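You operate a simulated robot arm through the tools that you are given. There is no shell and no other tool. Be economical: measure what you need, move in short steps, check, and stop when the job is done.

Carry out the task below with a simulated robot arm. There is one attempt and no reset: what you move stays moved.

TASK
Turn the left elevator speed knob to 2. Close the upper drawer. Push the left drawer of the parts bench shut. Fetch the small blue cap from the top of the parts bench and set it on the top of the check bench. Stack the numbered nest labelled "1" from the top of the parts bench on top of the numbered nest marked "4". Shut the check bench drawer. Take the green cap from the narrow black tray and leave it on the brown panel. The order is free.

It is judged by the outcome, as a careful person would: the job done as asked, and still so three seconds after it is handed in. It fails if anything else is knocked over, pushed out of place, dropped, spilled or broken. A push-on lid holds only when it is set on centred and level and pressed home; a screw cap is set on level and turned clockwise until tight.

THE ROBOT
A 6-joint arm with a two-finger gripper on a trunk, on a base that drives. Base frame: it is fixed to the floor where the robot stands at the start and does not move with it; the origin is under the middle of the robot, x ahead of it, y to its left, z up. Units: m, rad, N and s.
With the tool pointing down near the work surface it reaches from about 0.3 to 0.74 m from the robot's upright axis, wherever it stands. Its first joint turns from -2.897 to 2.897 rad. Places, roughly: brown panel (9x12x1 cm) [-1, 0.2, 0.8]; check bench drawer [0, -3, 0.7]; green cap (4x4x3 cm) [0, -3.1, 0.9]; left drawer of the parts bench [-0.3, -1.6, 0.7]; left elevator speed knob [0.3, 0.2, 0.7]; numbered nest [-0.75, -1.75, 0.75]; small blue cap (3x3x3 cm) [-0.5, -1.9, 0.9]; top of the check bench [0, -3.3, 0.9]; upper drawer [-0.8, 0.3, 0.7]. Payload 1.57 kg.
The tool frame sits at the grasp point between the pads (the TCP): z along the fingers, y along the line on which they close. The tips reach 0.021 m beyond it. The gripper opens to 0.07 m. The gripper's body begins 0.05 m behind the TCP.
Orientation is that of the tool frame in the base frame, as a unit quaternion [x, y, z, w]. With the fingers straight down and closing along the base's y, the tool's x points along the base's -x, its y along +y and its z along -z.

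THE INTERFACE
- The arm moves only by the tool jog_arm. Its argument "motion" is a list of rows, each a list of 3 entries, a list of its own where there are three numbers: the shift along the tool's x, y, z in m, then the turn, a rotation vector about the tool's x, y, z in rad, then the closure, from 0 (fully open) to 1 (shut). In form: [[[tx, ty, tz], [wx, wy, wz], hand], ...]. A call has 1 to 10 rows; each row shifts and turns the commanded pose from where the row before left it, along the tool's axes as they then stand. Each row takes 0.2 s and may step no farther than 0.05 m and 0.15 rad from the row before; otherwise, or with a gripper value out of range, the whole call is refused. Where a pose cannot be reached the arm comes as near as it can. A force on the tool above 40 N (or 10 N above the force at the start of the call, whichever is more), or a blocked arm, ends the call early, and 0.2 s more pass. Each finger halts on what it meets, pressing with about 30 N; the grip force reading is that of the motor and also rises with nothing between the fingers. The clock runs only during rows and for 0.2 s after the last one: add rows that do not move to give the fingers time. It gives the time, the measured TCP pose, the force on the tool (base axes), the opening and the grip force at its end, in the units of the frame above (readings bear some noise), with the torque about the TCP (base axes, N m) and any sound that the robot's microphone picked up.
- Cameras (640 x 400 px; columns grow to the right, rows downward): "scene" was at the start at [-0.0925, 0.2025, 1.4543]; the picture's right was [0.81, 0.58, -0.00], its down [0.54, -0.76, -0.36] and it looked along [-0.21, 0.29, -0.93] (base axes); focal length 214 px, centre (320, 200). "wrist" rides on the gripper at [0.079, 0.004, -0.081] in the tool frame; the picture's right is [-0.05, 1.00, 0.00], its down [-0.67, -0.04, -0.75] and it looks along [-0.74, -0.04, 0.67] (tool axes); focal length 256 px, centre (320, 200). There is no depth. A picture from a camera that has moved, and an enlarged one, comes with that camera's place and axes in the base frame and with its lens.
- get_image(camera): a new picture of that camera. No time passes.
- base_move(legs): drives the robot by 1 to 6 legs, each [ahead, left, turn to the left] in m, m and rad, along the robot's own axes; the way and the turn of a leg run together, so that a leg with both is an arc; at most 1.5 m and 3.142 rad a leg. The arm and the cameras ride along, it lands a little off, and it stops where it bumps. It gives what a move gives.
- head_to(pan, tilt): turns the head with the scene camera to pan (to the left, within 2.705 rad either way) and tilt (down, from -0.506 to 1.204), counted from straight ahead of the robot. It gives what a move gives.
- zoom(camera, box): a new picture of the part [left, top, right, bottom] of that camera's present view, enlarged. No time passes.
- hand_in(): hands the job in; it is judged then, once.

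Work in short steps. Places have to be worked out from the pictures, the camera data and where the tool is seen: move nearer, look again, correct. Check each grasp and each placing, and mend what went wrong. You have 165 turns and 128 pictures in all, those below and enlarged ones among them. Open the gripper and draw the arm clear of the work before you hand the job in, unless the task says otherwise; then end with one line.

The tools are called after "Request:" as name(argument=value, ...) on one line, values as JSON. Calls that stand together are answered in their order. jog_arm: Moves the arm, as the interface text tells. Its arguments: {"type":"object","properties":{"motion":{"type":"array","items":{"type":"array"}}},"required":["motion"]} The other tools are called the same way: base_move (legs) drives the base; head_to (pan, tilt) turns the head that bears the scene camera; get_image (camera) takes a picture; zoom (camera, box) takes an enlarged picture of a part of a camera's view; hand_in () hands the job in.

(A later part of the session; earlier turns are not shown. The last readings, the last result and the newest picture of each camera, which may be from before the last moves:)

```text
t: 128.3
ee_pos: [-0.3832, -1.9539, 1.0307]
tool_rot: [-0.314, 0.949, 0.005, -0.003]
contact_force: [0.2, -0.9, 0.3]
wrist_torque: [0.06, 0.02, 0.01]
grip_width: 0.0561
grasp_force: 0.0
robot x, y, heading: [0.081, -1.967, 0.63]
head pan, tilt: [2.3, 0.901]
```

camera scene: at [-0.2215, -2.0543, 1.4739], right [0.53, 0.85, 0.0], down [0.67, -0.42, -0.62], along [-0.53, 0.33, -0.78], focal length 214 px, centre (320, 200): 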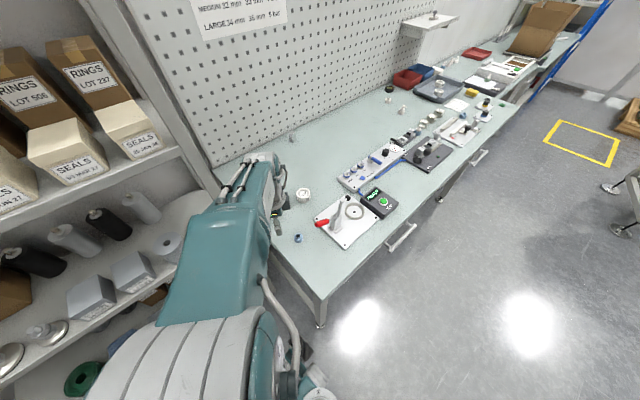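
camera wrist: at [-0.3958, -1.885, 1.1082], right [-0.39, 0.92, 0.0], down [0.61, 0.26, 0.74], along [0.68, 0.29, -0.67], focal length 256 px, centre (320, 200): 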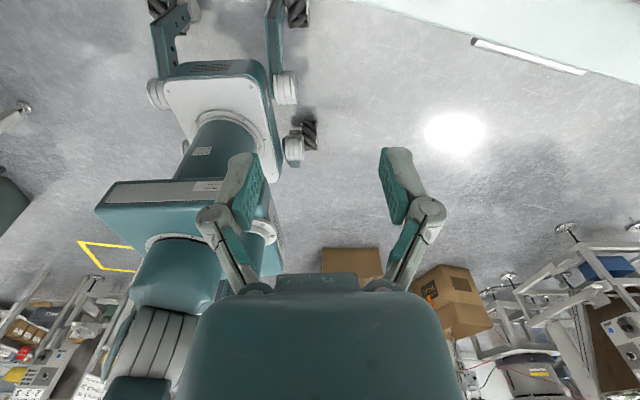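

Request:
jog_arm(motion=[[[0.0282, 0.0253, 0], [0, 0, 0], 0.2], [[0.0282, 0.0253, 0], [0, 0, 0], 0.2], [[0.0282, 0.0253, 0], [0, 0, 0], 0.2], [[0.0282, 0.0253, 0], [0, 0, 0], 0.2]])

Request:
get_image(camera="wrist")

```text
t: 129.3
ee_pos: [-0.5434, -1.9311, 1.0284]
tool_rot: [-0.314, 0.949, -0.001, 0.0]
contact_force: [-0.8, 1.0, 0.7]
wrist_torque: [-0.03, -0.04, -0.04]
grip_width: 0.0561
grasp_force: 0.0
robot x, y, heading: [0.0768, -1.9637, 0.638]
head pan, tilt: [2.3, 0.901]
```

```text
60 pictures are left
camera wrist: at [-0.6099, -1.9753, 1.1079], right [-0.55, 0.83, 0.0], down [0.55, 0.37, 0.74], along [0.62, 0.41, -0.67], focal length 256 px, centre (320, 200)
```

wrist: 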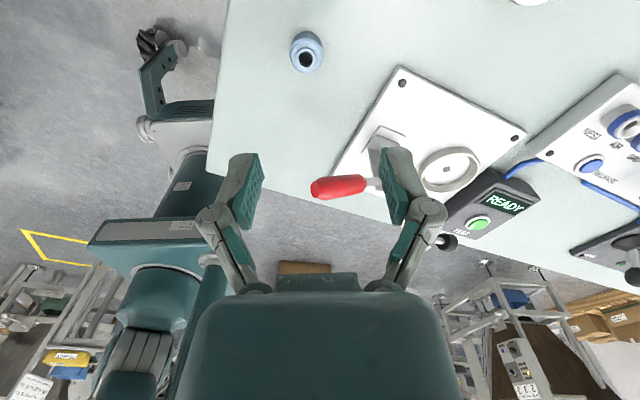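

Cap at (-0.536, -1.941), lever tip ~7 cm away on the non-camera side. Align and descend to z≈0.94 and check.

Request:
jog_arm(motion=[[[0, -0.0123, 0.0], [0, 0, 0], 0.2], [[0, 0, 0.045], [0, 0, 0], 0.2], [[0, 0, 0.043], [0, 0, 0], 0.2]])

Request:
get_image(camera="wrist")

```text
t: 130.1
ee_pos: [-0.5364, -1.9412, 0.9421]
tool_rot: [-0.316, 0.949, 0.0, -0.001]
contact_force: [-0.1, -0.5, 0.3]
wrist_torque: [-0.05, 0.01, 0.02]
grip_width: 0.0561
grasp_force: 0.1
robot x, y, heading: [0.0793, -1.9666, 0.635]
head pan, tilt: [2.3, 0.901]
```

```text
59 pictures are left
camera wrist: at [-0.6025, -1.9854, 1.0223], right [-0.55, 0.83, 0.0], down [0.56, 0.37, 0.74], along [0.62, 0.41, -0.67], focal length 256 px, centre (320, 200)
```

wrist: 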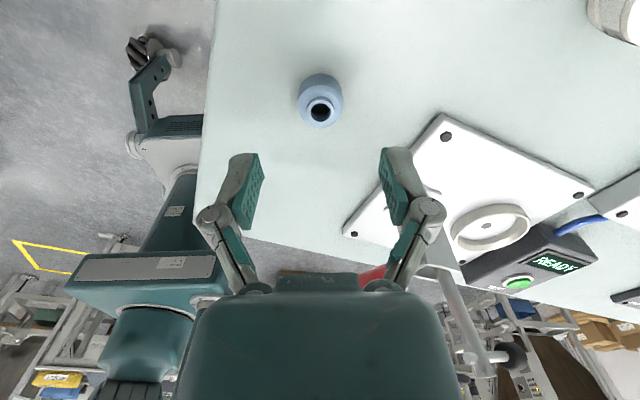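

Centred. Descend to z≈0.878 and grip.

Request:
jog_arm(motion=[[[0, 0, 0.03], [0, 0, 0], 0.2], [[0, 0, 0.025], [0, 0, 0], 0.2], [[0, 0, 0.009], [0, 0, 0], 0.2], [[0, 0, 0], [0, 0, 0], 0.75], [[0, 0, 0], [0, 0, 0], 0.75]])

Request:
get_image(camera="wrist")

```text
t: 131.3
ee_pos: [-0.5333, -1.9438, 0.8807]
tool_rot: [-0.314, 0.949, 0.001, -0.002]
contact_force: [1.3, -2.3, 17.4]
wrist_torque: [-0.3, -0.24, -0.01]
grip_width: 0.0257
grasp_force: 9.8
robot x, y, heading: [0.0759, -1.971, 0.63]
head pan, tilt: [2.3, 0.901]
```

```text
58 pictures are left
camera wrist: at [-0.5989, -1.9882, 0.9611], right [-0.55, 0.83, 0.0], down [0.56, 0.37, 0.74], along [0.62, 0.41, -0.67], focal length 256 px, centre (320, 200)
```

wrist: 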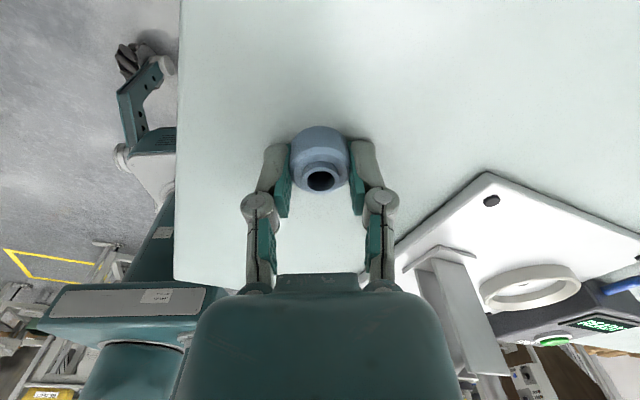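

Force 17 N suggests tips at the bench; tighten grip and lift slightly.

Request:
jog_arm(motion=[[[0, 0, -0.003], [0, 0, 0], 0.85], [[0, 0, 0], [0, 0, 0], 0.85], [[0, 0, -0.03], [0, 0, 0], 0.85], [[0, 0, -0.04], [0, 0, 0], 0.85], [[0, 0, -0.04], [0, 0, 0], 0.85], [[0, 0, -0.04], [0, 0, 0], 0.85]])

Request:
get_image(camera="wrist")

```text
t: 132.7
ee_pos: [-0.532, -1.9431, 1.0313]
tool_rot: [-0.314, 0.949, 0.001, -0.001]
contact_force: [-1.4, -0.2, 0.2]
wrist_torque: [0.02, -0.04, 0.0]
grip_width: 0.0242
grasp_force: 9.9
robot x, y, heading: [0.0815, -1.9654, 0.631]
head pan, tilt: [2.3, 0.901]
```

```text
57 pictures are left
camera wrist: at [-0.5983, -1.9874, 1.1121], right [-0.55, 0.83, 0.0], down [0.56, 0.37, 0.74], along [0.62, 0.41, -0.67], focal length 256 px, centre (320, 200)
```

wrist: 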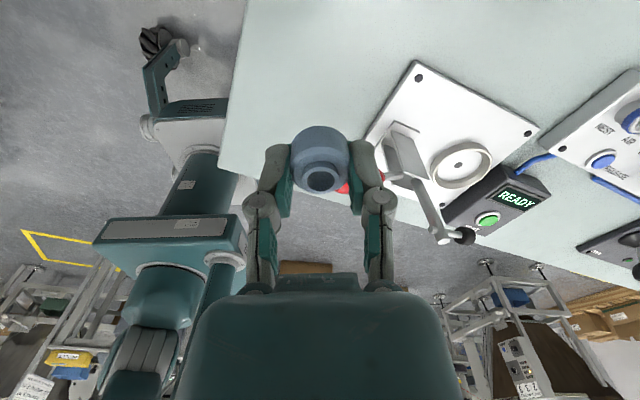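

Cap held and clear. Drive away from the bench, turn to put the rear toward the check bench, and approach partway.

Request:
base_move(legs=[[0.35, 0, 0], [0, 0, 0.94], [-0.3, 0, 0]])

Request:
head_to(pan=2.7, tilt=0.6)

Request:
get_image(camera="scene")

```text
t: 139.0
ee_pos: [-0.01, -2.5436, 1.0323]
tool_rot: [0.714, -0.701, 0.0, 0.001]
contact_force: [-0.4, 0.0, -0.6]
wrist_torque: [0.02, 0.01, -0.01]
grip_width: 0.0264
grasp_force: 9.5
robot x, y, heading: [0.3659, -2.0593, 1.585]
head pan, tilt: [2.3, 0.901]
```

```text
t: 139.9
ee_pos: [-0.0099, -2.5448, 1.0324]
tool_rot: [0.715, -0.7, -0.001, 0.001]
contact_force: [-0.2, -0.2, -0.6]
wrist_torque: [0.02, 0.01, 0.02]
grip_width: 0.0261
grasp_force: 10.3
robot x, y, heading: [0.3649, -2.0583, 1.588]
head pan, tilt: [2.7, 0.6]
```

```text
56 pictures are left
camera scene: at [0.1733, -2.2031, 1.4986], right [-0.91, 0.41, 0.0], down [0.24, 0.52, -0.82], along [-0.34, -0.75, -0.57], focal length 214 px, centre (320, 200)
```

scene: 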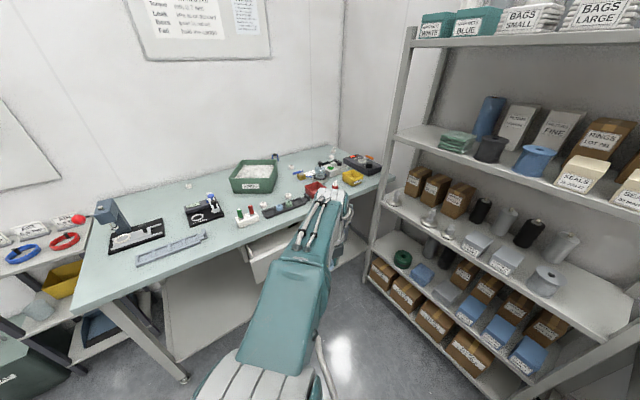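

Request:
zoom(camera="scene", box=[170, 150, 390, 290])

```text
2.86 times, centred on (280, 220) of scene
camera zoom: at [0.1733, -2.2031, 1.4986], right [-0.91, 0.41, 0.0], down [0.24, 0.52, -0.82], along [-0.34, -0.75, -0.57], focal length 613 px, centre (434, 143)
```

zoom: 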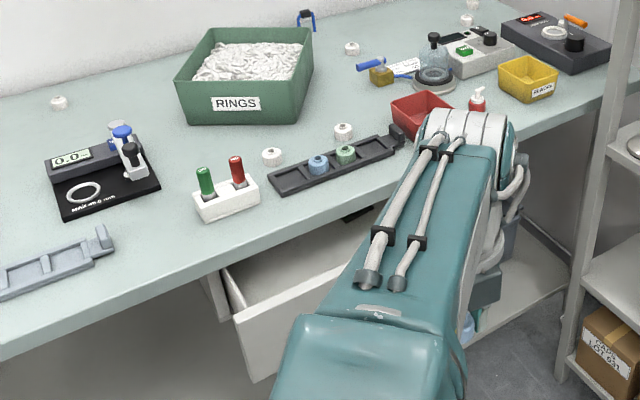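

Green cap is in the narrow black tray at ≈(-0.04, -3.04). I'll set the blue cap in the free patch at ≈(0.27, -2.97). Drive so the TCP comes there at height.

Request:
base_move(legs=[[0, -0.283, 0], [-0.342, 0, 0]])

Request:
get_image(camera="scene")

Request:
get_image(camera="wrist")

```text
t: 143.7
ee_pos: [0.282, -2.8873, 1.0328]
tool_rot: [0.714, -0.7, -0.001, 0.002]
contact_force: [-0.1, 0.0, 0.0]
wrist_torque: [-0.01, 0.01, -0.01]
grip_width: 0.0263
grasp_force: 10.2
robot x, y, heading: [0.6561, -2.4025, 1.581]
head pan, tilt: [2.7, 0.6]
```

```text
54 pictures are left
camera scene: at [0.4665, -2.5464, 1.4989], right [-0.91, 0.41, 0.0], down [0.24, 0.52, -0.82], along [-0.34, -0.75, -0.57], focal length 214 px, centre (320, 200)
```

scene: 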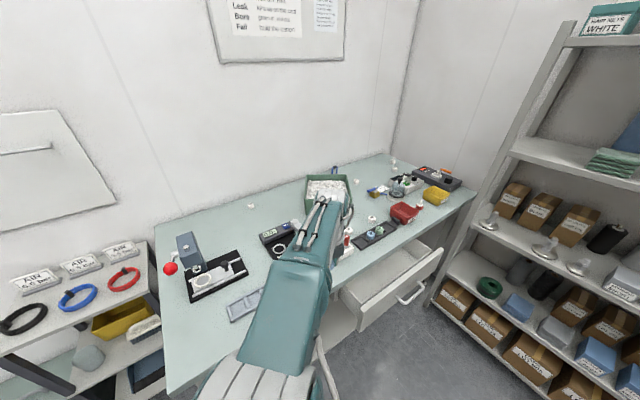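

```text
53 pictures are left
camera wrist: at [0.2797, -2.967, 1.1129], right [-1.0, 0.03, 0.0], down [0.03, 0.67, 0.74], along [0.02, 0.74, -0.67], focal length 256 px, centre (320, 200)
```

wrist: 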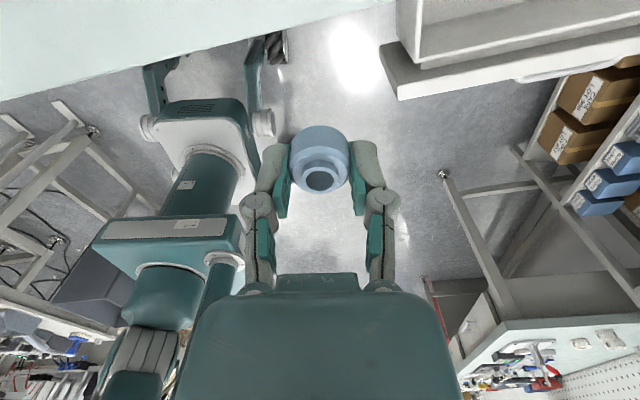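

The check bench is skewed about 10°. Extend 0.10 m over the bench and check the free patch.

Request:
jog_arm(motion=[[[0.049, 0.003, 0], [0, 0, 0], 0.85], [[0.049, 0.003, 0], [0, 0, 0], 0.85]])

Request:
get_image(camera="wrist")

```text
t: 144.3
ee_pos: [0.2778, -2.9653, 1.0347]
tool_rot: [0.713, -0.701, 0.0, 0.004]
contact_force: [0.1, 0.1, 4.3]
wrist_torque: [-0.1, -0.02, 0.02]
grip_width: 0.0264
grasp_force: 10.6
out of reach, approached as far as the arm can: row 2
robot x, y, heading: [0.658, -2.4029, 1.587]
head pan, tilt: [2.7, 0.6]
```

```text
52 pictures are left
camera wrist: at [0.2754, -3.045, 1.1162], right [-1.0, 0.04, 0.0], down [0.03, 0.67, 0.74], along [0.02, 0.74, -0.67], focal length 256 px, centre (320, 200)
```

wrist: 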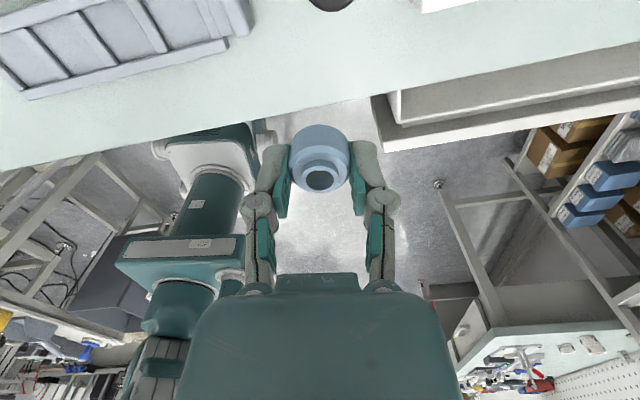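

Spot (0.278, -2.965) is free, ~5 cm in from the edge. Descend here with check.

Request:
jog_arm(motion=[[[0, 0, 0.04], [0, 0, 0], 0.85], [[0, 0, 0.04], [0, 0, 0], 0.85], [[0, 0, 0.03], [0, 0, 0], 0.85]])

Request:
get_image(camera="wrist")

```text
t: 145.1
ee_pos: [0.2788, -2.9659, 0.9225]
tool_rot: [0.714, -0.7, 0.0, 0.003]
contact_force: [0.1, -0.1, 4.4]
wrist_torque: [-0.33, 0.0, -0.05]
grip_width: 0.0269
grasp_force: 9.8
robot x, y, heading: [0.6559, -2.4038, 1.586]
head pan, tilt: [2.7, 0.6]
```

```text
51 pictures are left
camera wrist: at [0.2767, -3.0442, 1.0026], right [-1.0, 0.03, 0.0], down [0.03, 0.67, 0.74], along [0.02, 0.74, -0.67], focal length 256 px, centre (320, 200)
```

wrist: 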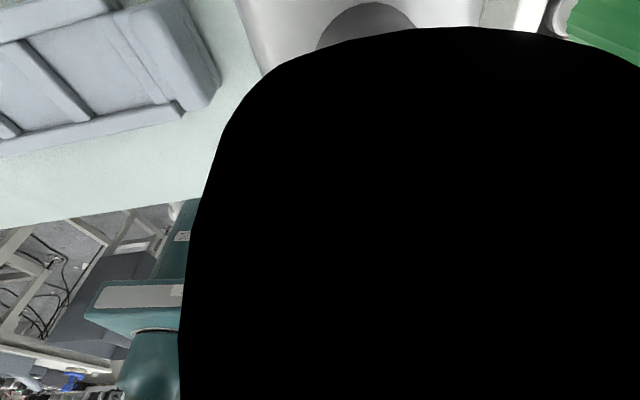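

Something black is right against the camera — the gauge stand likely. Rise straight back up and retreat immediately.

Request:
jog_arm(motion=[[[0, 0, -0.04], [0, 0, 0], 0.85], [[0, 0, -0.04], [0, 0, 0], 0.85], [[0, 0, -0.03], [0, 0, 0], 0.85], [[-0.04, 0, 0], [0, 0, 0], 0.85], [[-0.04, 0, 0], [0, 0, 0], 0.85]])

Request:
get_image(camera="scene")

Request:
get_image(camera="wrist")

```text
t: 146.3
ee_pos: [0.2789, -2.8826, 1.0313]
tool_rot: [0.714, -0.7, -0.001, 0.002]
contact_force: [-0.7, -1.0, -0.3]
wrist_torque: [-0.02, 0.01, 0.03]
grip_width: 0.0266
grasp_force: 10.2
robot x, y, heading: [0.654, -2.4055, 1.586]
head pan, tilt: [2.7, 0.6]
```

```text
50 pictures are left
camera scene: at [0.4652, -2.5464, 1.4987], right [-0.91, 0.41, 0.0], down [0.24, 0.52, -0.82], along [-0.34, -0.75, -0.57], focal length 214 px, centre (320, 200)
```

scene: 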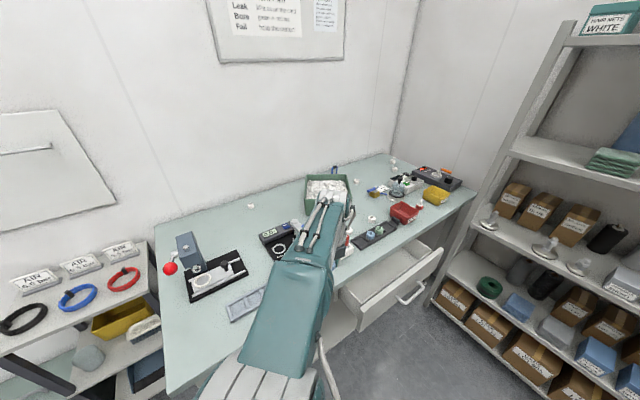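

```text
49 pictures are left
camera wrist: at [0.2768, -2.9631, 1.1118], right [-1.0, 0.03, 0.0], down [0.03, 0.67, 0.74], along [0.02, 0.74, -0.67], focal length 256 px, centre (320, 200)
```

wrist: 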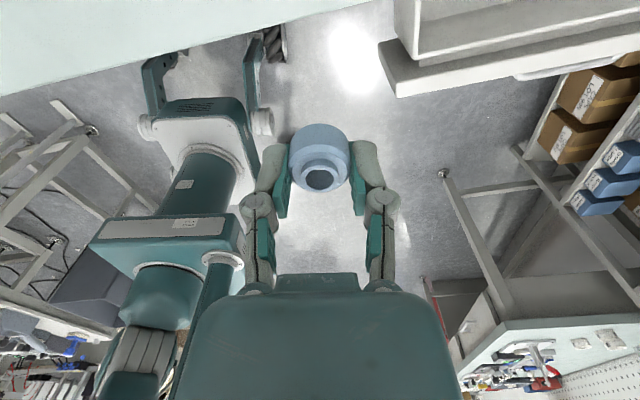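

Request:
zoom(camera="scene", box=[215, 190, 415, 330])

```text
2.86 times, centred on (315, 260) of scene
camera zoom: at [0.4652, -2.5464, 1.4987], right [-0.91, 0.41, 0.0], down [0.24, 0.52, -0.82], along [-0.34, -0.75, -0.57], focal length 613 px, centre (334, 29)
```

zoom: 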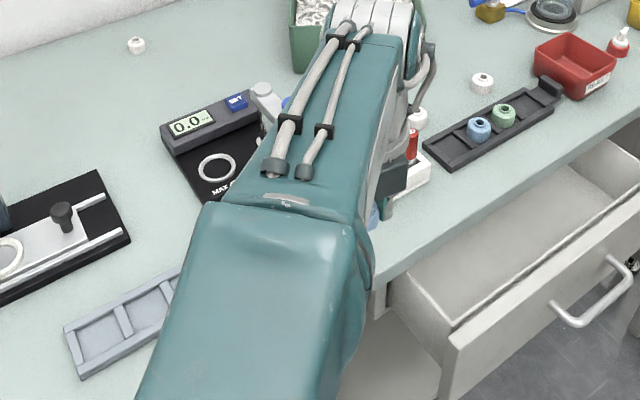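

The gauge looks untouched (same position, reads 0.0). Its black knob stands near that spot, so I'll use the free strip in front of the black tray at ≈(0.06, -2.99) instead. Shift base right.

Request:
base_move(legs=[[0, 0.219, 0], [-0.045, 0, 0]])

Request:
jog_arm(motion=[[[0.03, 0, 0], [0, 0, 0], 0.85], [[0.03, 0, 0.02], [0, 0, 0], 0.85]])

Request:
get_image(camera="wrist")

Request:
get_image(camera="scene")

```text
t: 148.5
ee_pos: [0.0591, -2.93, 1.0325]
tool_rot: [0.714, -0.701, 0.0, 0.003]
contact_force: [0.5, -0.3, -0.5]
wrist_torque: [0.0, 0.01, -0.01]
grip_width: 0.0265
grasp_force: 9.6
robot x, y, heading: [0.4344, -2.4526, 1.584]
head pan, tilt: [2.7, 0.6]
```

```text
t: 149.1
ee_pos: [0.058, -2.9898, 1.0132]
tool_rot: [0.713, -0.702, -0.001, 0.003]
contact_force: [-0.3, -0.2, 0.1]
wrist_torque: [-0.03, -0.01, -0.01]
grip_width: 0.0261
grasp_force: 9.8
robot x, y, heading: [0.4364, -2.4527, 1.585]
head pan, tilt: [2.7, 0.6]
```

```text
47 pictures are left
camera wrist: at [0.0557, -3.0694, 1.094], right [-1.0, 0.04, 0.01], down [0.03, 0.67, 0.74], along [0.02, 0.74, -0.67], focal length 256 px, centre (320, 200)
```

wrist: 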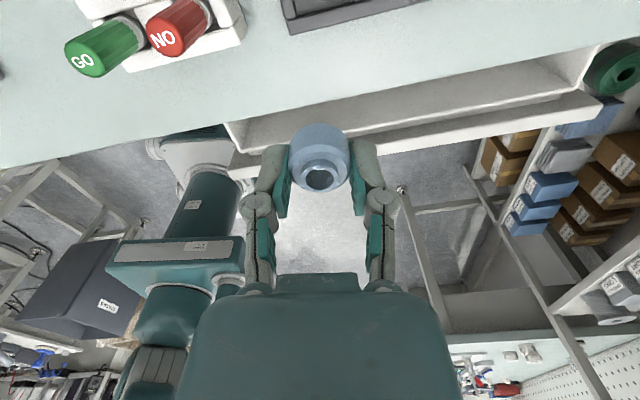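

```text
46 pictures are left
camera scene: at [0.2386, -2.5933, 1.498], right [-0.91, 0.42, 0.0], down [0.24, 0.51, -0.82], along [-0.34, -0.75, -0.57], focal length 214 px, centre (320, 200)
```

scene: 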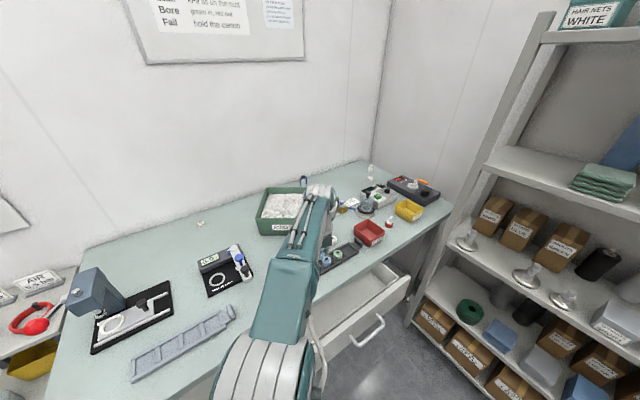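

Strip is y -2.948…-3.012 here; target y -2.981. Descend in stages with force watch.

Request:
jog_arm(motion=[[[-0.009, 0, 0.0], [0, 0, 0], 0.85], [[0, 0, 0.045], [0, 0, 0], 0.85], [[0, 0, 0.04], [0, 0, 0], 0.85], [[0, 0, 0.02], [0, 0, 0], 0.85]])

Request:
get_image(camera="wrist")

```text
t: 150.1
ee_pos: [0.0643, -2.9824, 0.9089]
tool_rot: [0.713, -0.701, -0.001, 0.004]
contact_force: [-0.3, -0.6, -0.2]
wrist_torque: [0.0, 0.02, -0.04]
grip_width: 0.0265
grasp_force: 9.9
robot x, y, heading: [0.4374, -2.4505, 1.586]
head pan, tilt: [2.7, 0.6]
```

```text
45 pictures are left
camera wrist: at [0.0626, -3.0616, 0.989], right [-1.0, 0.04, 0.01], down [0.03, 0.67, 0.74], along [0.02, 0.74, -0.67], focal length 256 px, centre (320, 200)
```

wrist: 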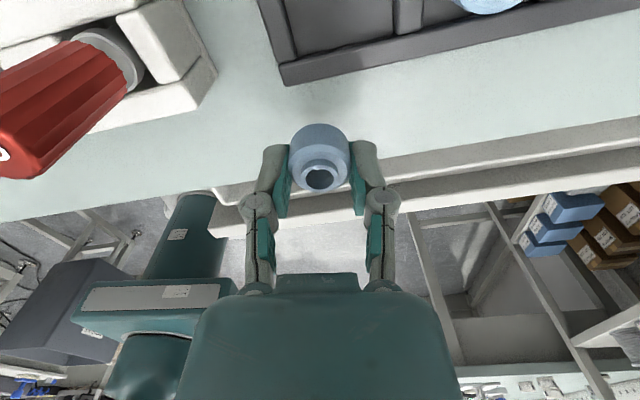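

Clear. Lower the last part gently.

Request:
jog_arm(motion=[[[0, 0, 0.015], [0, 0, 0], 0.85], [[0, 0, 0.007], [0, 0, 0], 0.85], [[0, 0, 0.003], [0, 0, 0], 0.85]])

Request:
jog_arm(motion=[[[0, 0, 0.0015], [0, 0, 0], 0.85]])

Request:
zoom(camera="wrist", box=[230, 60, 410, 240])

```text
t: 150.9
ee_pos: [0.0635, -2.9807, 0.8826]
tool_rot: [0.713, -0.701, -0.002, 0.005]
contact_force: [-0.7, -0.2, 0.7]
wrist_torque: [0.02, 0.01, 0.01]
grip_width: 0.0265
grasp_force: 9.7
robot x, y, heading: [0.4346, -2.4489, 1.583]
head pan, tilt: [2.7, 0.6]
```

```text
t: 151.3
ee_pos: [0.0619, -2.9817, 0.8809]
tool_rot: [0.713, -0.701, -0.003, 0.003]
contact_force: [-0.3, 0.3, -0.3]
wrist_torque: [-0.01, 0.01, -0.03]
grip_width: 0.0267
grasp_force: 9.8
robot x, y, heading: [0.4401, -2.449, 1.579]
head pan, tilt: [2.7, 0.6]
```

```text
2.22 times, centred on (320, 150) of wrist
camera zoom: at [0.0604, -3.061, 0.9623], right [-1.0, 0.04, 0.01], down [0.03, 0.67, 0.74], along [0.02, 0.74, -0.67], focal length 569 px, centre (320, 311)
```

zoom: 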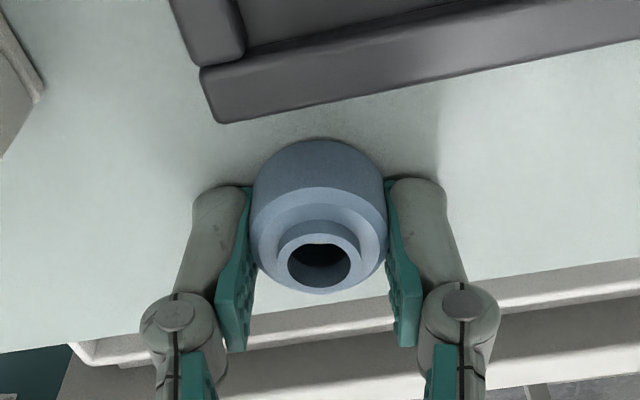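

Not yet touching; continue in 1.5 mm steps.

Request:
jog_arm(motion=[[[0, 0, 0.0015], [0, 0, 0], 0.85], [[0, 0, 0.0015], [0, 0, 0], 0.85]])

Request:
jog_arm(motion=[[[0, 0, 0.0015], [0, 0, 0], 0.85]])

```text
t: 151.9
ee_pos: [0.0624, -2.981, 0.8815]
tool_rot: [0.713, -0.701, -0.002, 0.005]
contact_force: [0.7, 4.5, 12.4]
wrist_torque: [0.13, -0.25, 0.08]
grip_width: 0.0267
grasp_force: 10.1
robot x, y, heading: [0.4387, -2.4489, 1.583]
head pan, tilt: [2.7, 0.6]
```

```text
t: 152.3
ee_pos: [0.0625, -2.9813, 0.8812]
tool_rot: [0.713, -0.701, -0.001, 0.006]
contact_force: [-1.0, 5.1, 27.4]
wrist_torque: [0.25, -0.51, 0.12]
grip_width: 0.0265
grasp_force: 10.1
robot x, y, heading: [0.4366, -2.4548, 1.583]
head pan, tilt: [2.7, 0.6]
```

Contact. Relax 3 mm, open gently, and rise.

Request:
jog_arm(motion=[[[0, 0, -0.0025], [0, 0, 0], 0.85], [[0, 0, 0], [0, 0, 0], 0.5], [[0, 0, 0], [0, 0, 0], 0.4], [[0, 0, -0.03], [0, 0, 0], 0.4], [[0, 0, -0.04], [0, 0, 0], 0.4]])

Request:
get_image(camera="wrist")

```text
t: 153.5
ee_pos: [0.0646, -2.9815, 0.95]
tool_rot: [0.713, -0.701, -0.002, 0.004]
contact_force: [0.6, 0.4, -0.1]
wrist_torque: [-0.01, 0.01, -0.01]
grip_width: 0.0421
grasp_force: 0.1
robot x, y, heading: [0.4386, -2.4471, 1.582]
head pan, tilt: [2.7, 0.6]
```

```text
43 pictures are left
camera wrist: at [0.0629, -3.0611, 1.0303], right [-1.0, 0.04, 0.01], down [0.03, 0.67, 0.74], along [0.02, 0.74, -0.67], focal length 256 px, centre (320, 200)
```

wrist: 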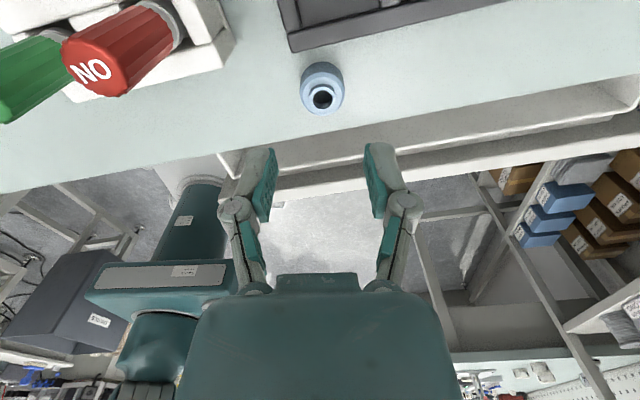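

Blue cap stands on the check bench. Now the drawer: back off, align heading to the bench's skew, then lower and pitch the tool horizontal.

Request:
base_move(legs=[[0.25, 0, 0], [0, 0.17, 0], [0, 0, 0.17]])

Request:
jog_arm(motion=[[[-0.04, 0, 0], [0, 0, 0], 1], [[-0.04, 0, 0], [0, 0, 0], 1], [[-0.04, 0, 0.0], [0, 0, 0], 1], [[0, 0, 0.045], [0, 0, 0], 1], [[0, 0, 0.045], [0, 0, 0], 1], [[0, 0, 0.045], [0, 0, 0], 1], [[0, 0, 0.045], [0, 0, 0], 1], [[0, 0, 0.02], [0, 0, 0], 1]])

Request:
get_image(camera="scene")

```text
t: 157.0
ee_pos: [-0.0143, -2.7947, 0.9505]
tool_rot: [0.769, -0.639, -0.001, 0.005]
contact_force: [0.3, 0.4, 0.0]
wrist_torque: [0.01, -0.01, 0.0]
grip_width: 0.0419
grasp_force: 0.2
robot x, y, heading: [0.2614, -2.209, 1.757]
head pan, tilt: [2.7, 0.6]
```

```text
t: 158.8
ee_pos: [-0.0371, -2.6763, 0.7501]
tool_rot: [0.769, -0.639, -0.002, 0.004]
contact_force: [0.2, 0.1, -0.1]
wrist_torque: [0.04, 0.01, -0.02]
grip_width: 0.0
grasp_force: 28.8
robot x, y, heading: [0.2616, -2.2046, 1.748]
head pan, tilt: [2.7, 0.6]
```

```text
42 pictures are left
camera scene: at [0.0979, -2.3799, 1.4986], right [-0.97, 0.26, 0.0], down [0.15, 0.55, -0.82], along [-0.21, -0.8, -0.57], focal length 214 px, centre (320, 200)
```

scene: 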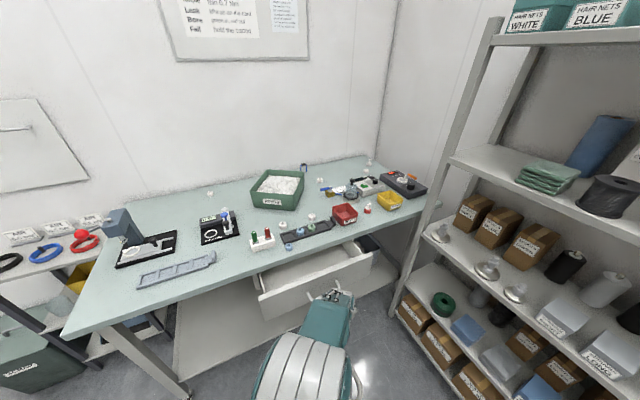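

Pitch the tool up to horizontal.

Request:
jog_arm(motion=[[[0, 0, 0], [0, 0.145, 0], 1], [[0, 0, 0], [0, 0.145, 0], 1], [[0, 0, 0], [0, 0.145, 0], 1], [[0, 0, 0], [0, 0.145, 0], 1], [[0, 0, 0], [0, 0.145, 0], 1], [[0, 0, 0], [0, 0.145, 0], 1], [[0, 0, 0], [0, 0.145, 0], 1], [[0, 0, 0], [0, 0.145, 0], 1], [[0, 0, 0], [0, 0.145, 0], 1], [[0, 0, 0], [0, 0.145, 0], 1]])

Request:
jog_arm(motion=[[[0, 0, 0], [0, 0.12, 0], 1], [[-0.04, 0, 0], [0, 0, 0], 1]])

Request:
get_image(camera="wrist")

```text
t: 161.0
ee_pos: [-0.0379, -2.6749, 0.7509]
tool_rot: [0.576, -0.475, 0.509, 0.428]
contact_force: [0.2, 0.8, 0.2]
wrist_torque: [0.02, -0.04, -0.01]
grip_width: 0.0
grasp_force: 28.3
robot x, y, heading: [0.2641, -2.2093, 1.751]
head pan, tilt: [2.7, 0.6]
```

```text
t: 161.6
ee_pos: [-0.04, -2.6742, 0.7092]
tool_rot: [0.545, -0.448, 0.544, 0.455]
contact_force: [0.0, 0.4, 0.4]
wrist_torque: [-0.03, -0.01, -0.02]
grip_width: 0.0
grasp_force: 28.6
robot x, y, heading: [0.2615, -2.2085, 1.749]
head pan, tilt: [2.7, 0.6]
```

```text
41 pictures are left
camera wrist: at [-0.0575, -2.5962, 0.7883], right [-0.98, -0.18, -0.04], down [-0.11, 0.73, -0.67], along [0.16, -0.65, -0.74], focal length 256 px, centre (320, 200)
```

wrist: 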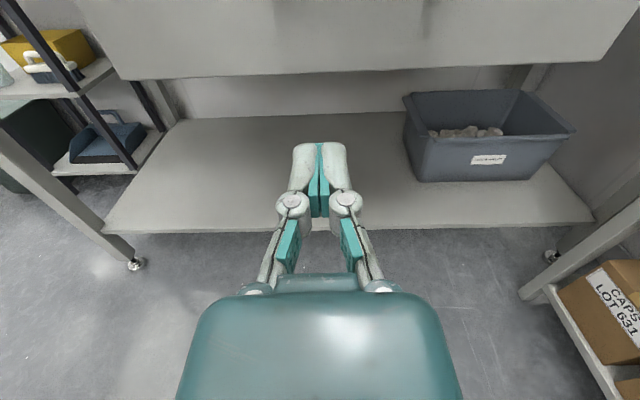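

Front bottom edge z≈0.68, handle higher; TCP z 0.709 is right. Drive back 0.12, then push with the arm.

Request:
base_move(legs=[[-0.12, 0, 0]])

Request:
jog_arm(motion=[[[0, 0, 0.02], [0, 0, 0], 1], [[0, 0, 0.02], [0, 0, 0], 1], [[0, 0, 0.02], [0, 0, 0], 1], [[0, 0, 0.02], [0, 0, 0], 1]])

Request:
get_image(camera="wrist")

Request:
get_image(camera="scene")

```text
t: 162.9
ee_pos: [-0.0187, -2.7947, 0.7103]
tool_rot: [0.545, -0.449, 0.542, 0.456]
contact_force: [-0.4, 0.4, -0.1]
wrist_torque: [0.02, 0.01, 0.01]
grip_width: 0.0
grasp_force: 28.8
robot x, y, heading: [0.2838, -2.3286, 1.75]
head pan, tilt: [2.7, 0.6]
```

```text
t: 163.9
ee_pos: [-0.003, -2.8728, 0.7091]
tool_rot: [0.545, -0.449, 0.542, 0.456]
contact_force: [-0.2, 0.3, 0.5]
wrist_torque: [0.01, 0.0, 0.01]
grip_width: 0.0001
grasp_force: 28.6
robot x, y, heading: [0.2855, -2.326, 1.745]
head pan, tilt: [2.7, 0.6]
```

```text
40 pictures are left
camera wrist: at [-0.0207, -2.7951, 0.788], right [-0.98, -0.18, -0.04], down [-0.11, 0.74, -0.67], along [0.15, -0.65, -0.74], focal length 256 px, centre (320, 200)
```

wrist: 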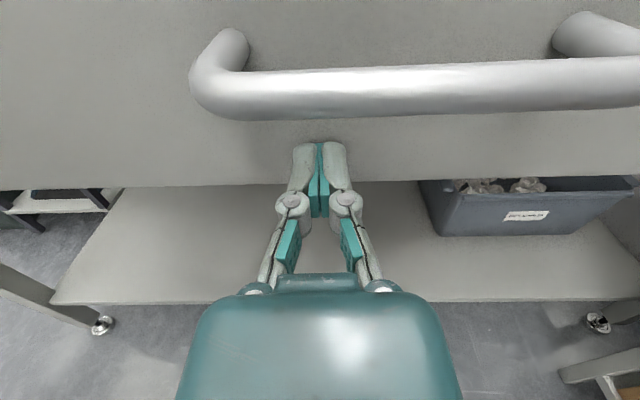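

```text
39 pictures are left
camera scene: at [0.1193, -2.4997, 1.4986], right [-0.97, 0.26, 0.0], down [0.15, 0.55, -0.82], along [-0.21, -0.8, -0.57], focal length 214 px, centre (320, 200)
```

scene: 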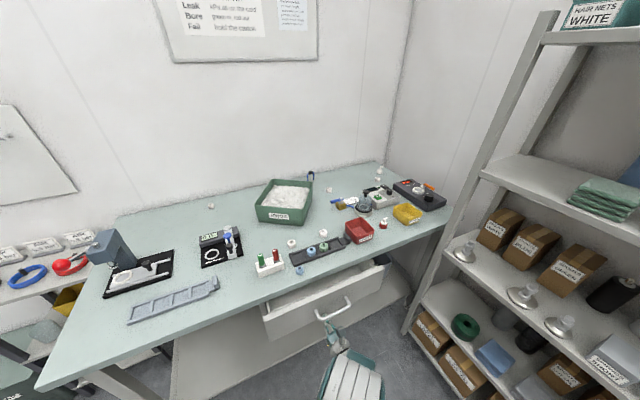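

Near contact, below the handle. Push on until it stops.

Request:
jog_arm(motion=[[[0, 0, 0.015], [0, 0, 0], 1], [[0, 0, 0.015], [0, 0, 0], 1], [[0, 0, 0.015], [0, 0, 0], 1], [[0, 0, 0.015], [0, 0, 0], 1], [[0, 0, 0.015], [0, 0, 0], 1], [[0, 0, 0.015], [0, 0, 0], 1], [[0, 0, 0.015], [0, 0, 0], 1], [[0, 0, 0.015], [0, 0, 0], 1]])

Request:
get_image(camera="scene")

```text
t: 165.2
ee_pos: [0.0126, -2.9456, 0.7114]
tool_rot: [0.545, -0.448, 0.543, 0.456]
contact_force: [1.4, 14.9, 3.9]
wrist_torque: [-0.09, -0.01, 0.02]
grip_width: 0.0061
grasp_force: 28.9
robot x, y, heading: [0.2865, -2.325, 1.75]
head pan, tilt: [2.7, 0.6]
stopped in row 6: the force on the tool passed its limit at 68 N (the readings are from after the stop); the commanded pose is now the measured one
```

```text
38 pictures are left
camera scene: at [0.1206, -2.4986, 1.4989], right [-0.97, 0.26, 0.0], down [0.15, 0.55, -0.82], along [-0.21, -0.8, -0.57], focal length 214 px, centre (320, 200)
```

scene: 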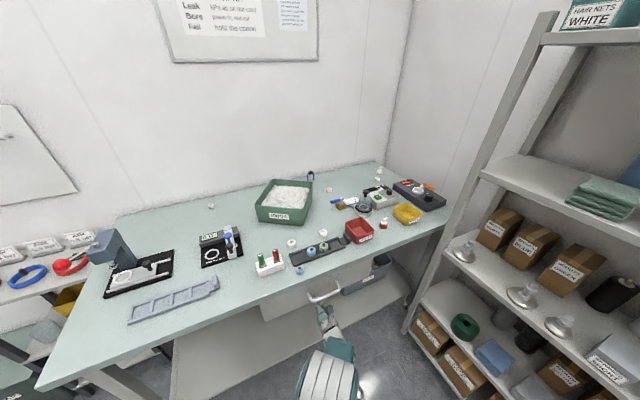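

Drawer shut; everything else still in place. Retreat and turn the tool down again.

Request:
jog_arm(motion=[[[0, 0, -0.045], [0, 0, 0], 1], [[0, 0, -0.045], [0, 0, 0], 1], [[0, 0, -0.045], [0, 0, 0], 1], [[0, 0, -0.045], [0, 0, 0], 1], [[0, 0, 0], [0, -0.15, 0], 1], [[0, 0, 0], [0, -0.15, 0], 1], [[0, 0, 0], [0, -0.15, 0], 1], [[0, 0, 0], [0, -0.15, 0], 1], [[0, 0, 0], [0, -0.15, 0], 1], [[0, 0, 0], [0, -0.15, 0], 1]])

Request:
jog_arm(motion=[[[0, 0, 0], [0, -0.134, 0], 0.3], [[0, 0, 0], [0, -0.134, 0], 0.3], [[0, 0, 0], [0, -0.134, 0], 0.3], [[0, 0, 0], [0, -0.134, 0], 0.3], [[0, 0, 0], [0, -0.134, 0], 0.3], [[0, 0, -0.049], [0, 0, 0], 0.3], [[0, 0, -0.049], [0, 0, 0], 0.3], [[0, 0, -0.049], [0, 0, 0], 0.3], [[0, 0, -0.049], [0, 0, 0], 0.3], [[0, 0, -0.049], [0, 0, 0], 0.3]])

```text
t: 167.4
ee_pos: [-0.0206, -2.7708, 0.7104]
tool_rot: [0.727, -0.602, 0.25, 0.215]
contact_force: [0.7, 0.4, -0.1]
wrist_torque: [0.01, -0.02, 0.01]
grip_width: 0.0
grasp_force: 28.5
robot x, y, heading: [0.2852, -2.3325, 1.744]
head pan, tilt: [2.7, 0.6]
```

```text
t: 169.8
ee_pos: [0.0022, -2.7815, 0.9351]
tool_rot: [0.782, -0.623, -0.003, -0.01]
contact_force: [0.4, 0.4, 0.5]
wrist_torque: [0.01, 0.0, 0.01]
grip_width: 0.049
grasp_force: 0.0
robot x, y, heading: [0.2867, -2.3282, 1.745]
head pan, tilt: [2.7, 0.6]
stopped in row 10: the arm was blocked; the commanded pose is now the measured one
```

Request:
zoom(camera="scene", box=[250, 210, 390, 290])

```text
4.57 times, centred on (320, 250) of scene
camera zoom: at [0.1201, -2.4995, 1.4987], right [-0.97, 0.26, 0.0], down [0.15, 0.55, -0.82], along [-0.21, -0.8, -0.57], focal length 980 px, centre (320, -29)
```

zoom: 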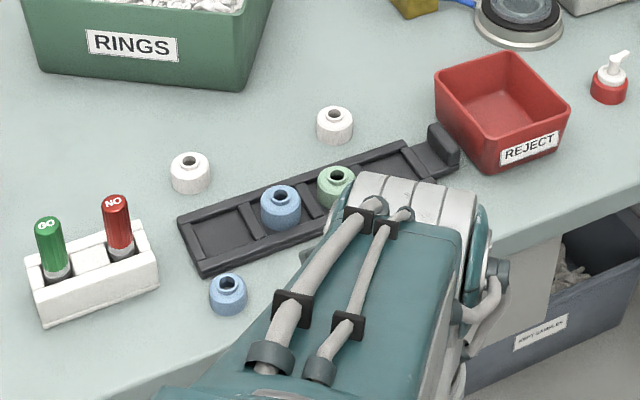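

Green cap is at ≈(-0.041, -3.061), with the blue one 5 cm beside it. Extend and raise the arm, yaw 0.45 rad so the fingers avoid the neighbour, then back the base up.

Request:
jog_arm(motion=[[[0.03, 0, -0.01], [0, 0, 0], 0.3], [[0.02, 0, -0.04], [0, 0, 0], 0.3], [[0.0, 0, -0.03], [0, 0, 0.15], 0.3], [[0.0, 0, 0], [0, 0, 0.15], 0.3], [[0.0, 0, 0], [0, 0, 0.15], 0.3]])

Request:
base_move(legs=[[-0.173, 0.007, 0]])

Request:
get_image(camera="wrist")

```text
t: 171.0
ee_pos: [0.0103, -2.8304, 1.018]
tool_rot: [-0.622, 0.783, 0.006, 0.008]
contact_force: [-0.4, -0.4, 0.6]
wrist_torque: [-0.01, 0.01, 0.04]
grip_width: 0.0491
grasp_force: 0.1
robot x, y, heading: [0.2862, -2.3248, 1.746]
head pan, tilt: [2.7, 0.6]
```

```text
t: 172.5
ee_pos: [0.0352, -3.0011, 1.0174]
tool_rot: [-0.622, 0.783, 0.006, 0.008]
contact_force: [0.5, -0.3, -0.1]
wrist_torque: [-0.01, 0.01, 0.0]
grip_width: 0.0489
grasp_force: 0.1
robot x, y, heading: [0.3082, -2.5012, 1.743]
head pan, tilt: [2.7, 0.6]
```

```text
36 pictures are left
camera wrist: at [0.012, -3.0795, 1.0962], right [-0.96, 0.28, 0.0], down [0.18, 0.63, 0.76], along [0.21, 0.73, -0.65], focal length 256 px, centre (320, 200)
```

wrist: 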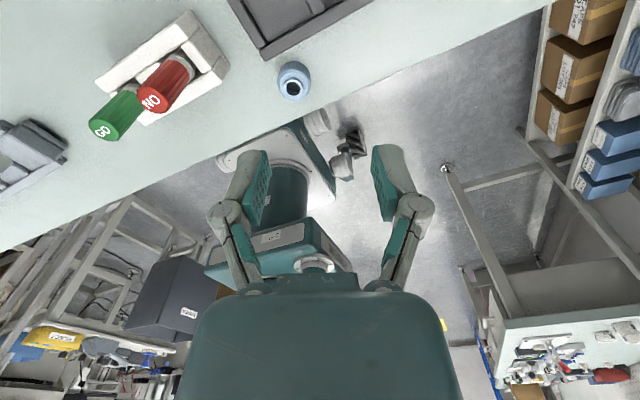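

Move over the green cap at height and look.

Request:
jog_arm(motion=[[[0.0378, 0.0302, 0], [0, 0, 0], 0.3], [[0.0378, 0.0302, 0.0], [0, 0, 0], 0.3], [[0, 0, 0.02], [0, 0, 0], 0.3]])

Request:
get_image(camera="wrist")

```text
t: 173.3
ee_pos: [-0.039, -3.0623, 0.998]
tool_rot: [-0.623, 0.782, 0.006, 0.007]
contact_force: [-0.5, 0.2, -0.5]
wrist_torque: [0.0, 0.01, 0.01]
grip_width: 0.0489
grasp_force: 0.0
robot x, y, heading: [0.3106, -2.4944, 1.745]
head pan, tilt: [2.7, 0.6]
```

```text
35 pictures are left
camera wrist: at [-0.0611, -3.1397, 1.0769], right [-0.96, 0.28, 0.0], down [0.18, 0.63, 0.76], along [0.21, 0.73, -0.65], focal length 256 px, centre (320, 200)
```

wrist: 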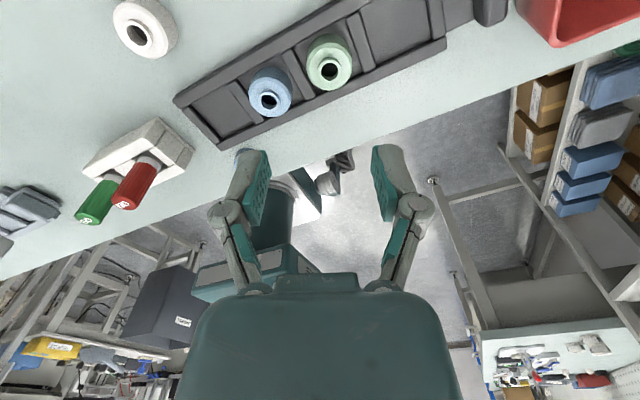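

Cap top z≈0.883 at (-0.043, -3.063), Ø35 mm. Finger clearance to the neighbour is still tight; yaw another 0.45 rad in place and check.

Request:
jog_arm(motion=[[[0, 0, 0], [0, 0, 0.15], 0.25], [[0, 0, 0], [0, 0, 0.15], 0.25], [[0, 0, 0], [0, 0, 0.15], 0.25], [[0, 0, 0.03], [0, 0, 0], 0.25]])

Request:
get_image(camera="wrist")

```text
t: 174.3
ee_pos: [-0.0465, -3.0559, 0.9665]
tool_rot: [-0.545, 0.838, 0.004, 0.006]
contact_force: [-0.5, 0.0, -0.9]
wrist_torque: [0.02, 0.0, 0.0]
grip_width: 0.0528
grasp_force: 0.1
out of reach, approached as far as the arm can: row 2, 3
robot x, y, heading: [0.3099, -2.4995, 1.746]
head pan, tilt: [2.7, 0.6]
```

```text
34 pictures are left
camera wrist: at [-0.0834, -3.1288, 1.0451], right [-0.89, 0.45, 0.0], down [0.3, 0.58, 0.76], along [0.34, 0.67, -0.66], focal length 256 px, centre (320, 200)
```

wrist: 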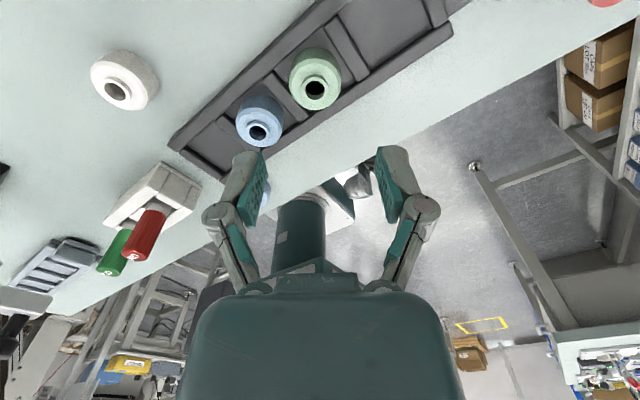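

Yaw limit reached, but now the fingers clear the blue cap by ~13 mm. Fine-align and descend to TCP z≈0.895 first.

Request:
jog_arm(motion=[[[0.005, -0.004, 0.0], [0, 0, 0], 0.25], [[0, 0, 0.03], [0, 0, 0], 0.25], [[0, 0, 0.025], [0, 0, 0], 0.25]])

Request:
get_image(camera="wrist")

```text
t: 175.1
ee_pos: [-0.0472, -3.0628, 0.9117]
tool_rot: [-0.548, 0.837, 0.003, 0.008]
contact_force: [0.2, -0.6, 0.3]
wrist_torque: [-0.01, -0.01, 0.02]
grip_width: 0.0525
grasp_force: 0.2
robot x, y, heading: [0.3079, -2.4967, 1.742]
head pan, tilt: [2.7, 0.6]
```

```text
33 pictures are left
camera wrist: at [-0.0828, -3.1344, 0.9899], right [-0.89, 0.45, 0.0], down [0.29, 0.59, 0.76], along [0.34, 0.68, -0.65], focal length 256 px, centre (320, 200)
```

wrist: 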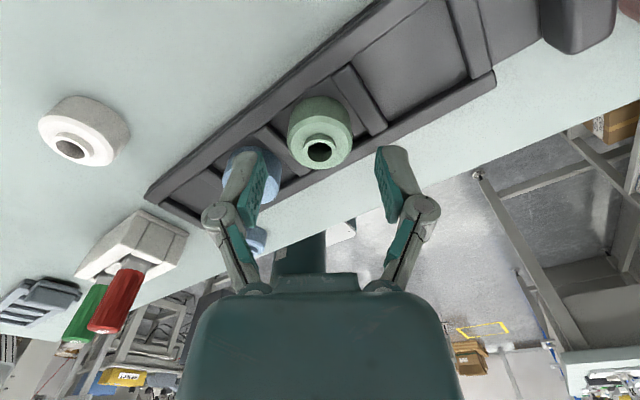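

Descend the last 2.6 cm gently and grip.

Request:
jog_arm(motion=[[[0, 0, 0.012], [0, 0, 0], 0.25], [[0, 0, 0.009], [0, 0, 0], 0.25], [[0, 0, 0.004], [0, 0, 0], 0.25]])

Request:
get_image(camera="wrist")

```text
t: 175.9
ee_pos: [-0.0457, -3.0602, 0.8873]
tool_rot: [-0.547, 0.837, 0.003, 0.006]
contact_force: [-1.4, -1.6, 10.2]
wrist_torque: [-0.02, 0.08, 0.01]
grip_width: 0.0539
grasp_force: 0.7
robot x, y, heading: [0.3083, -2.4996, 1.75]
head pan, tilt: [2.7, 0.6]
```

```text
32 pictures are left
camera wrist: at [-0.082, -3.1333, 0.9669], right [-0.89, 0.45, 0.0], down [0.29, 0.59, 0.75], along [0.34, 0.67, -0.66], focal length 256 px, centre (320, 200)
```

wrist: 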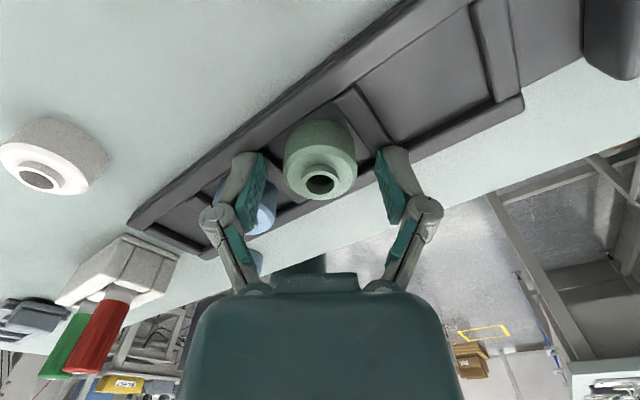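

Tips touch the tray rail. Raise 2 mm and close.

Request:
jog_arm(motion=[[[0, 0, -0.002], [0, 0, 0], 0.25], [[0, 0, 0], [0, 0, 0], 0.6], [[0, 0, 0], [0, 0, 0], 0.65]])

Request:
get_image(camera="wrist")

```text
t: 176.7
ee_pos: [-0.0476, -3.0607, 0.8918]
tool_rot: [-0.548, 0.837, 0.001, 0.004]
contact_force: [-8.2, -0.6, 34.5]
wrist_torque: [0.25, 0.79, 0.11]
grip_width: 0.0313
grasp_force: 29.4
robot x, y, heading: [0.3068, -2.499, 1.75]
head pan, tilt: [2.7, 0.6]
```

```text
31 pictures are left
camera wrist: at [-0.0831, -3.1324, 0.9717], right [-0.89, 0.45, 0.0], down [0.3, 0.59, 0.75], along [0.34, 0.67, -0.66], focal length 256 px, centre (320, 200)
```

wrist: 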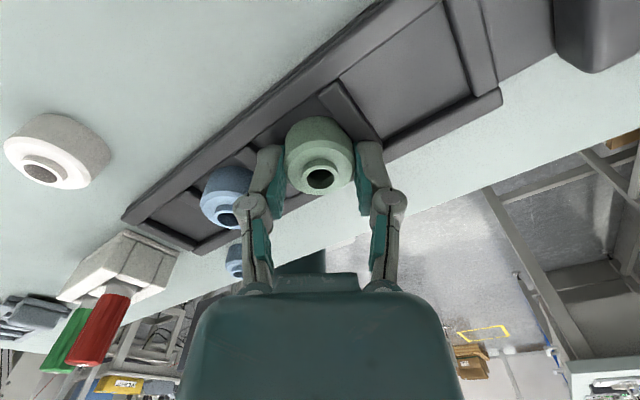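

Gripped at 31 mm. Lift slightly and check only the cap comes.

Request:
jog_arm(motion=[[[0, 0, -0.01], [0, 0, 0], 0.65], [[0, 0, -0.02], [0, 0, 0], 0.65], [[0, 0, -0.03], [0, 0, 0], 0.65], [[0, 0, -0.03], [0, 0, 0], 0.65]])

Request:
get_image(camera="wrist")

```text
t: 177.7
ee_pos: [-0.0471, -3.0631, 0.9768]
tool_rot: [-0.548, 0.836, 0.005, 0.008]
contact_force: [0.1, 0.5, 0.6]
wrist_torque: [0.0, -0.01, 0.02]
grip_width: 0.031
grasp_force: 10.3
robot x, y, heading: [0.3089, -2.5, 1.747]
head pan, tilt: [2.7, 0.6]
```

```text
30 pictures are left
camera wrist: at [-0.0833, -3.1355, 1.0562], right [-0.89, 0.45, 0.0], down [0.29, 0.58, 0.76], along [0.34, 0.68, -0.65], focal length 256 px, centre (320, 200)
```

wrist: 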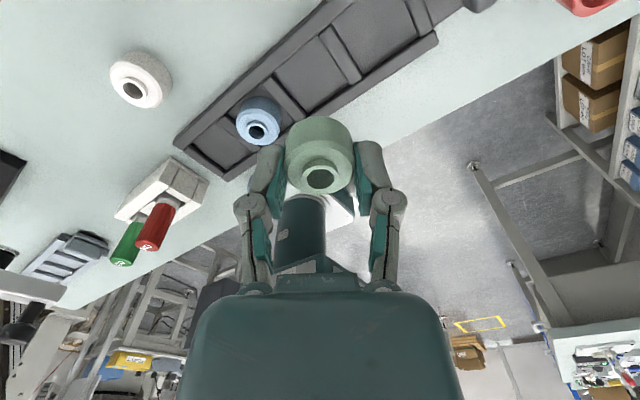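

Green cap is held; the tray and its other cap stayed. Undo the yaw and raise, then drive to bench 1.

Request:
jog_arm(motion=[[[0, 0, -0.03], [0, 0, -0.15], 0.7], [[-0.02, 0, -0.025], [0, 0, -0.15], 0.7], [[-0.02, 0, 0], [0, 0, -0.15], 0.7], [[0, 0, 0], [0, 0, -0.15], 0.7]])

Request:
base_move(legs=[[0.3, 0, -0.1], [0.3, 0, -0.075], [1.4, 0, 0], [0, 0, -1.14]])

Request:
get_image(camera="wrist")

```text
t: 178.7
ee_pos: [-0.0402, -3.025, 1.0332]
tool_rot: [0.769, -0.639, -0.002, -0.009]
contact_force: [-0.1, 0.7, 0.3]
wrist_torque: [0.03, 0.01, -0.01]
grip_width: 0.0308
grasp_force: 9.7
robot x, y, heading: [0.3076, -2.4959, 1.751]
head pan, tilt: [2.7, 0.6]
```

```text
t: 191.8
ee_pos: [-0.3285, -0.2944, 1.0342]
tool_rot: [-0.207, 0.978, -0.004, 0.008]
contact_force: [0.2, -0.4, 0.4]
wrist_torque: [-0.02, 0.01, -0.04]
grip_width: 0.0304
grasp_force: 9.9
robot x, y, heading: [0.2629, -0.5094, 0.411]
head pan, tilt: [2.7, 0.6]
```

```text
29 pictures are left
camera wrist: at [-0.4042, -0.3231, 1.1129], right [-0.36, 0.93, -0.01], down [0.61, 0.24, 0.75], along [0.71, 0.26, -0.66], focal length 256 px, centre (320, 200)
```

wrist: 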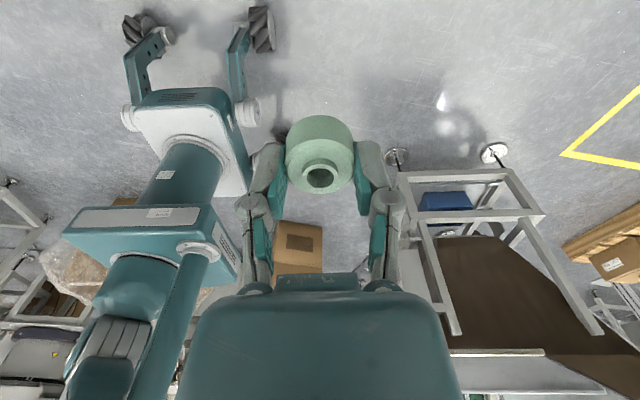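

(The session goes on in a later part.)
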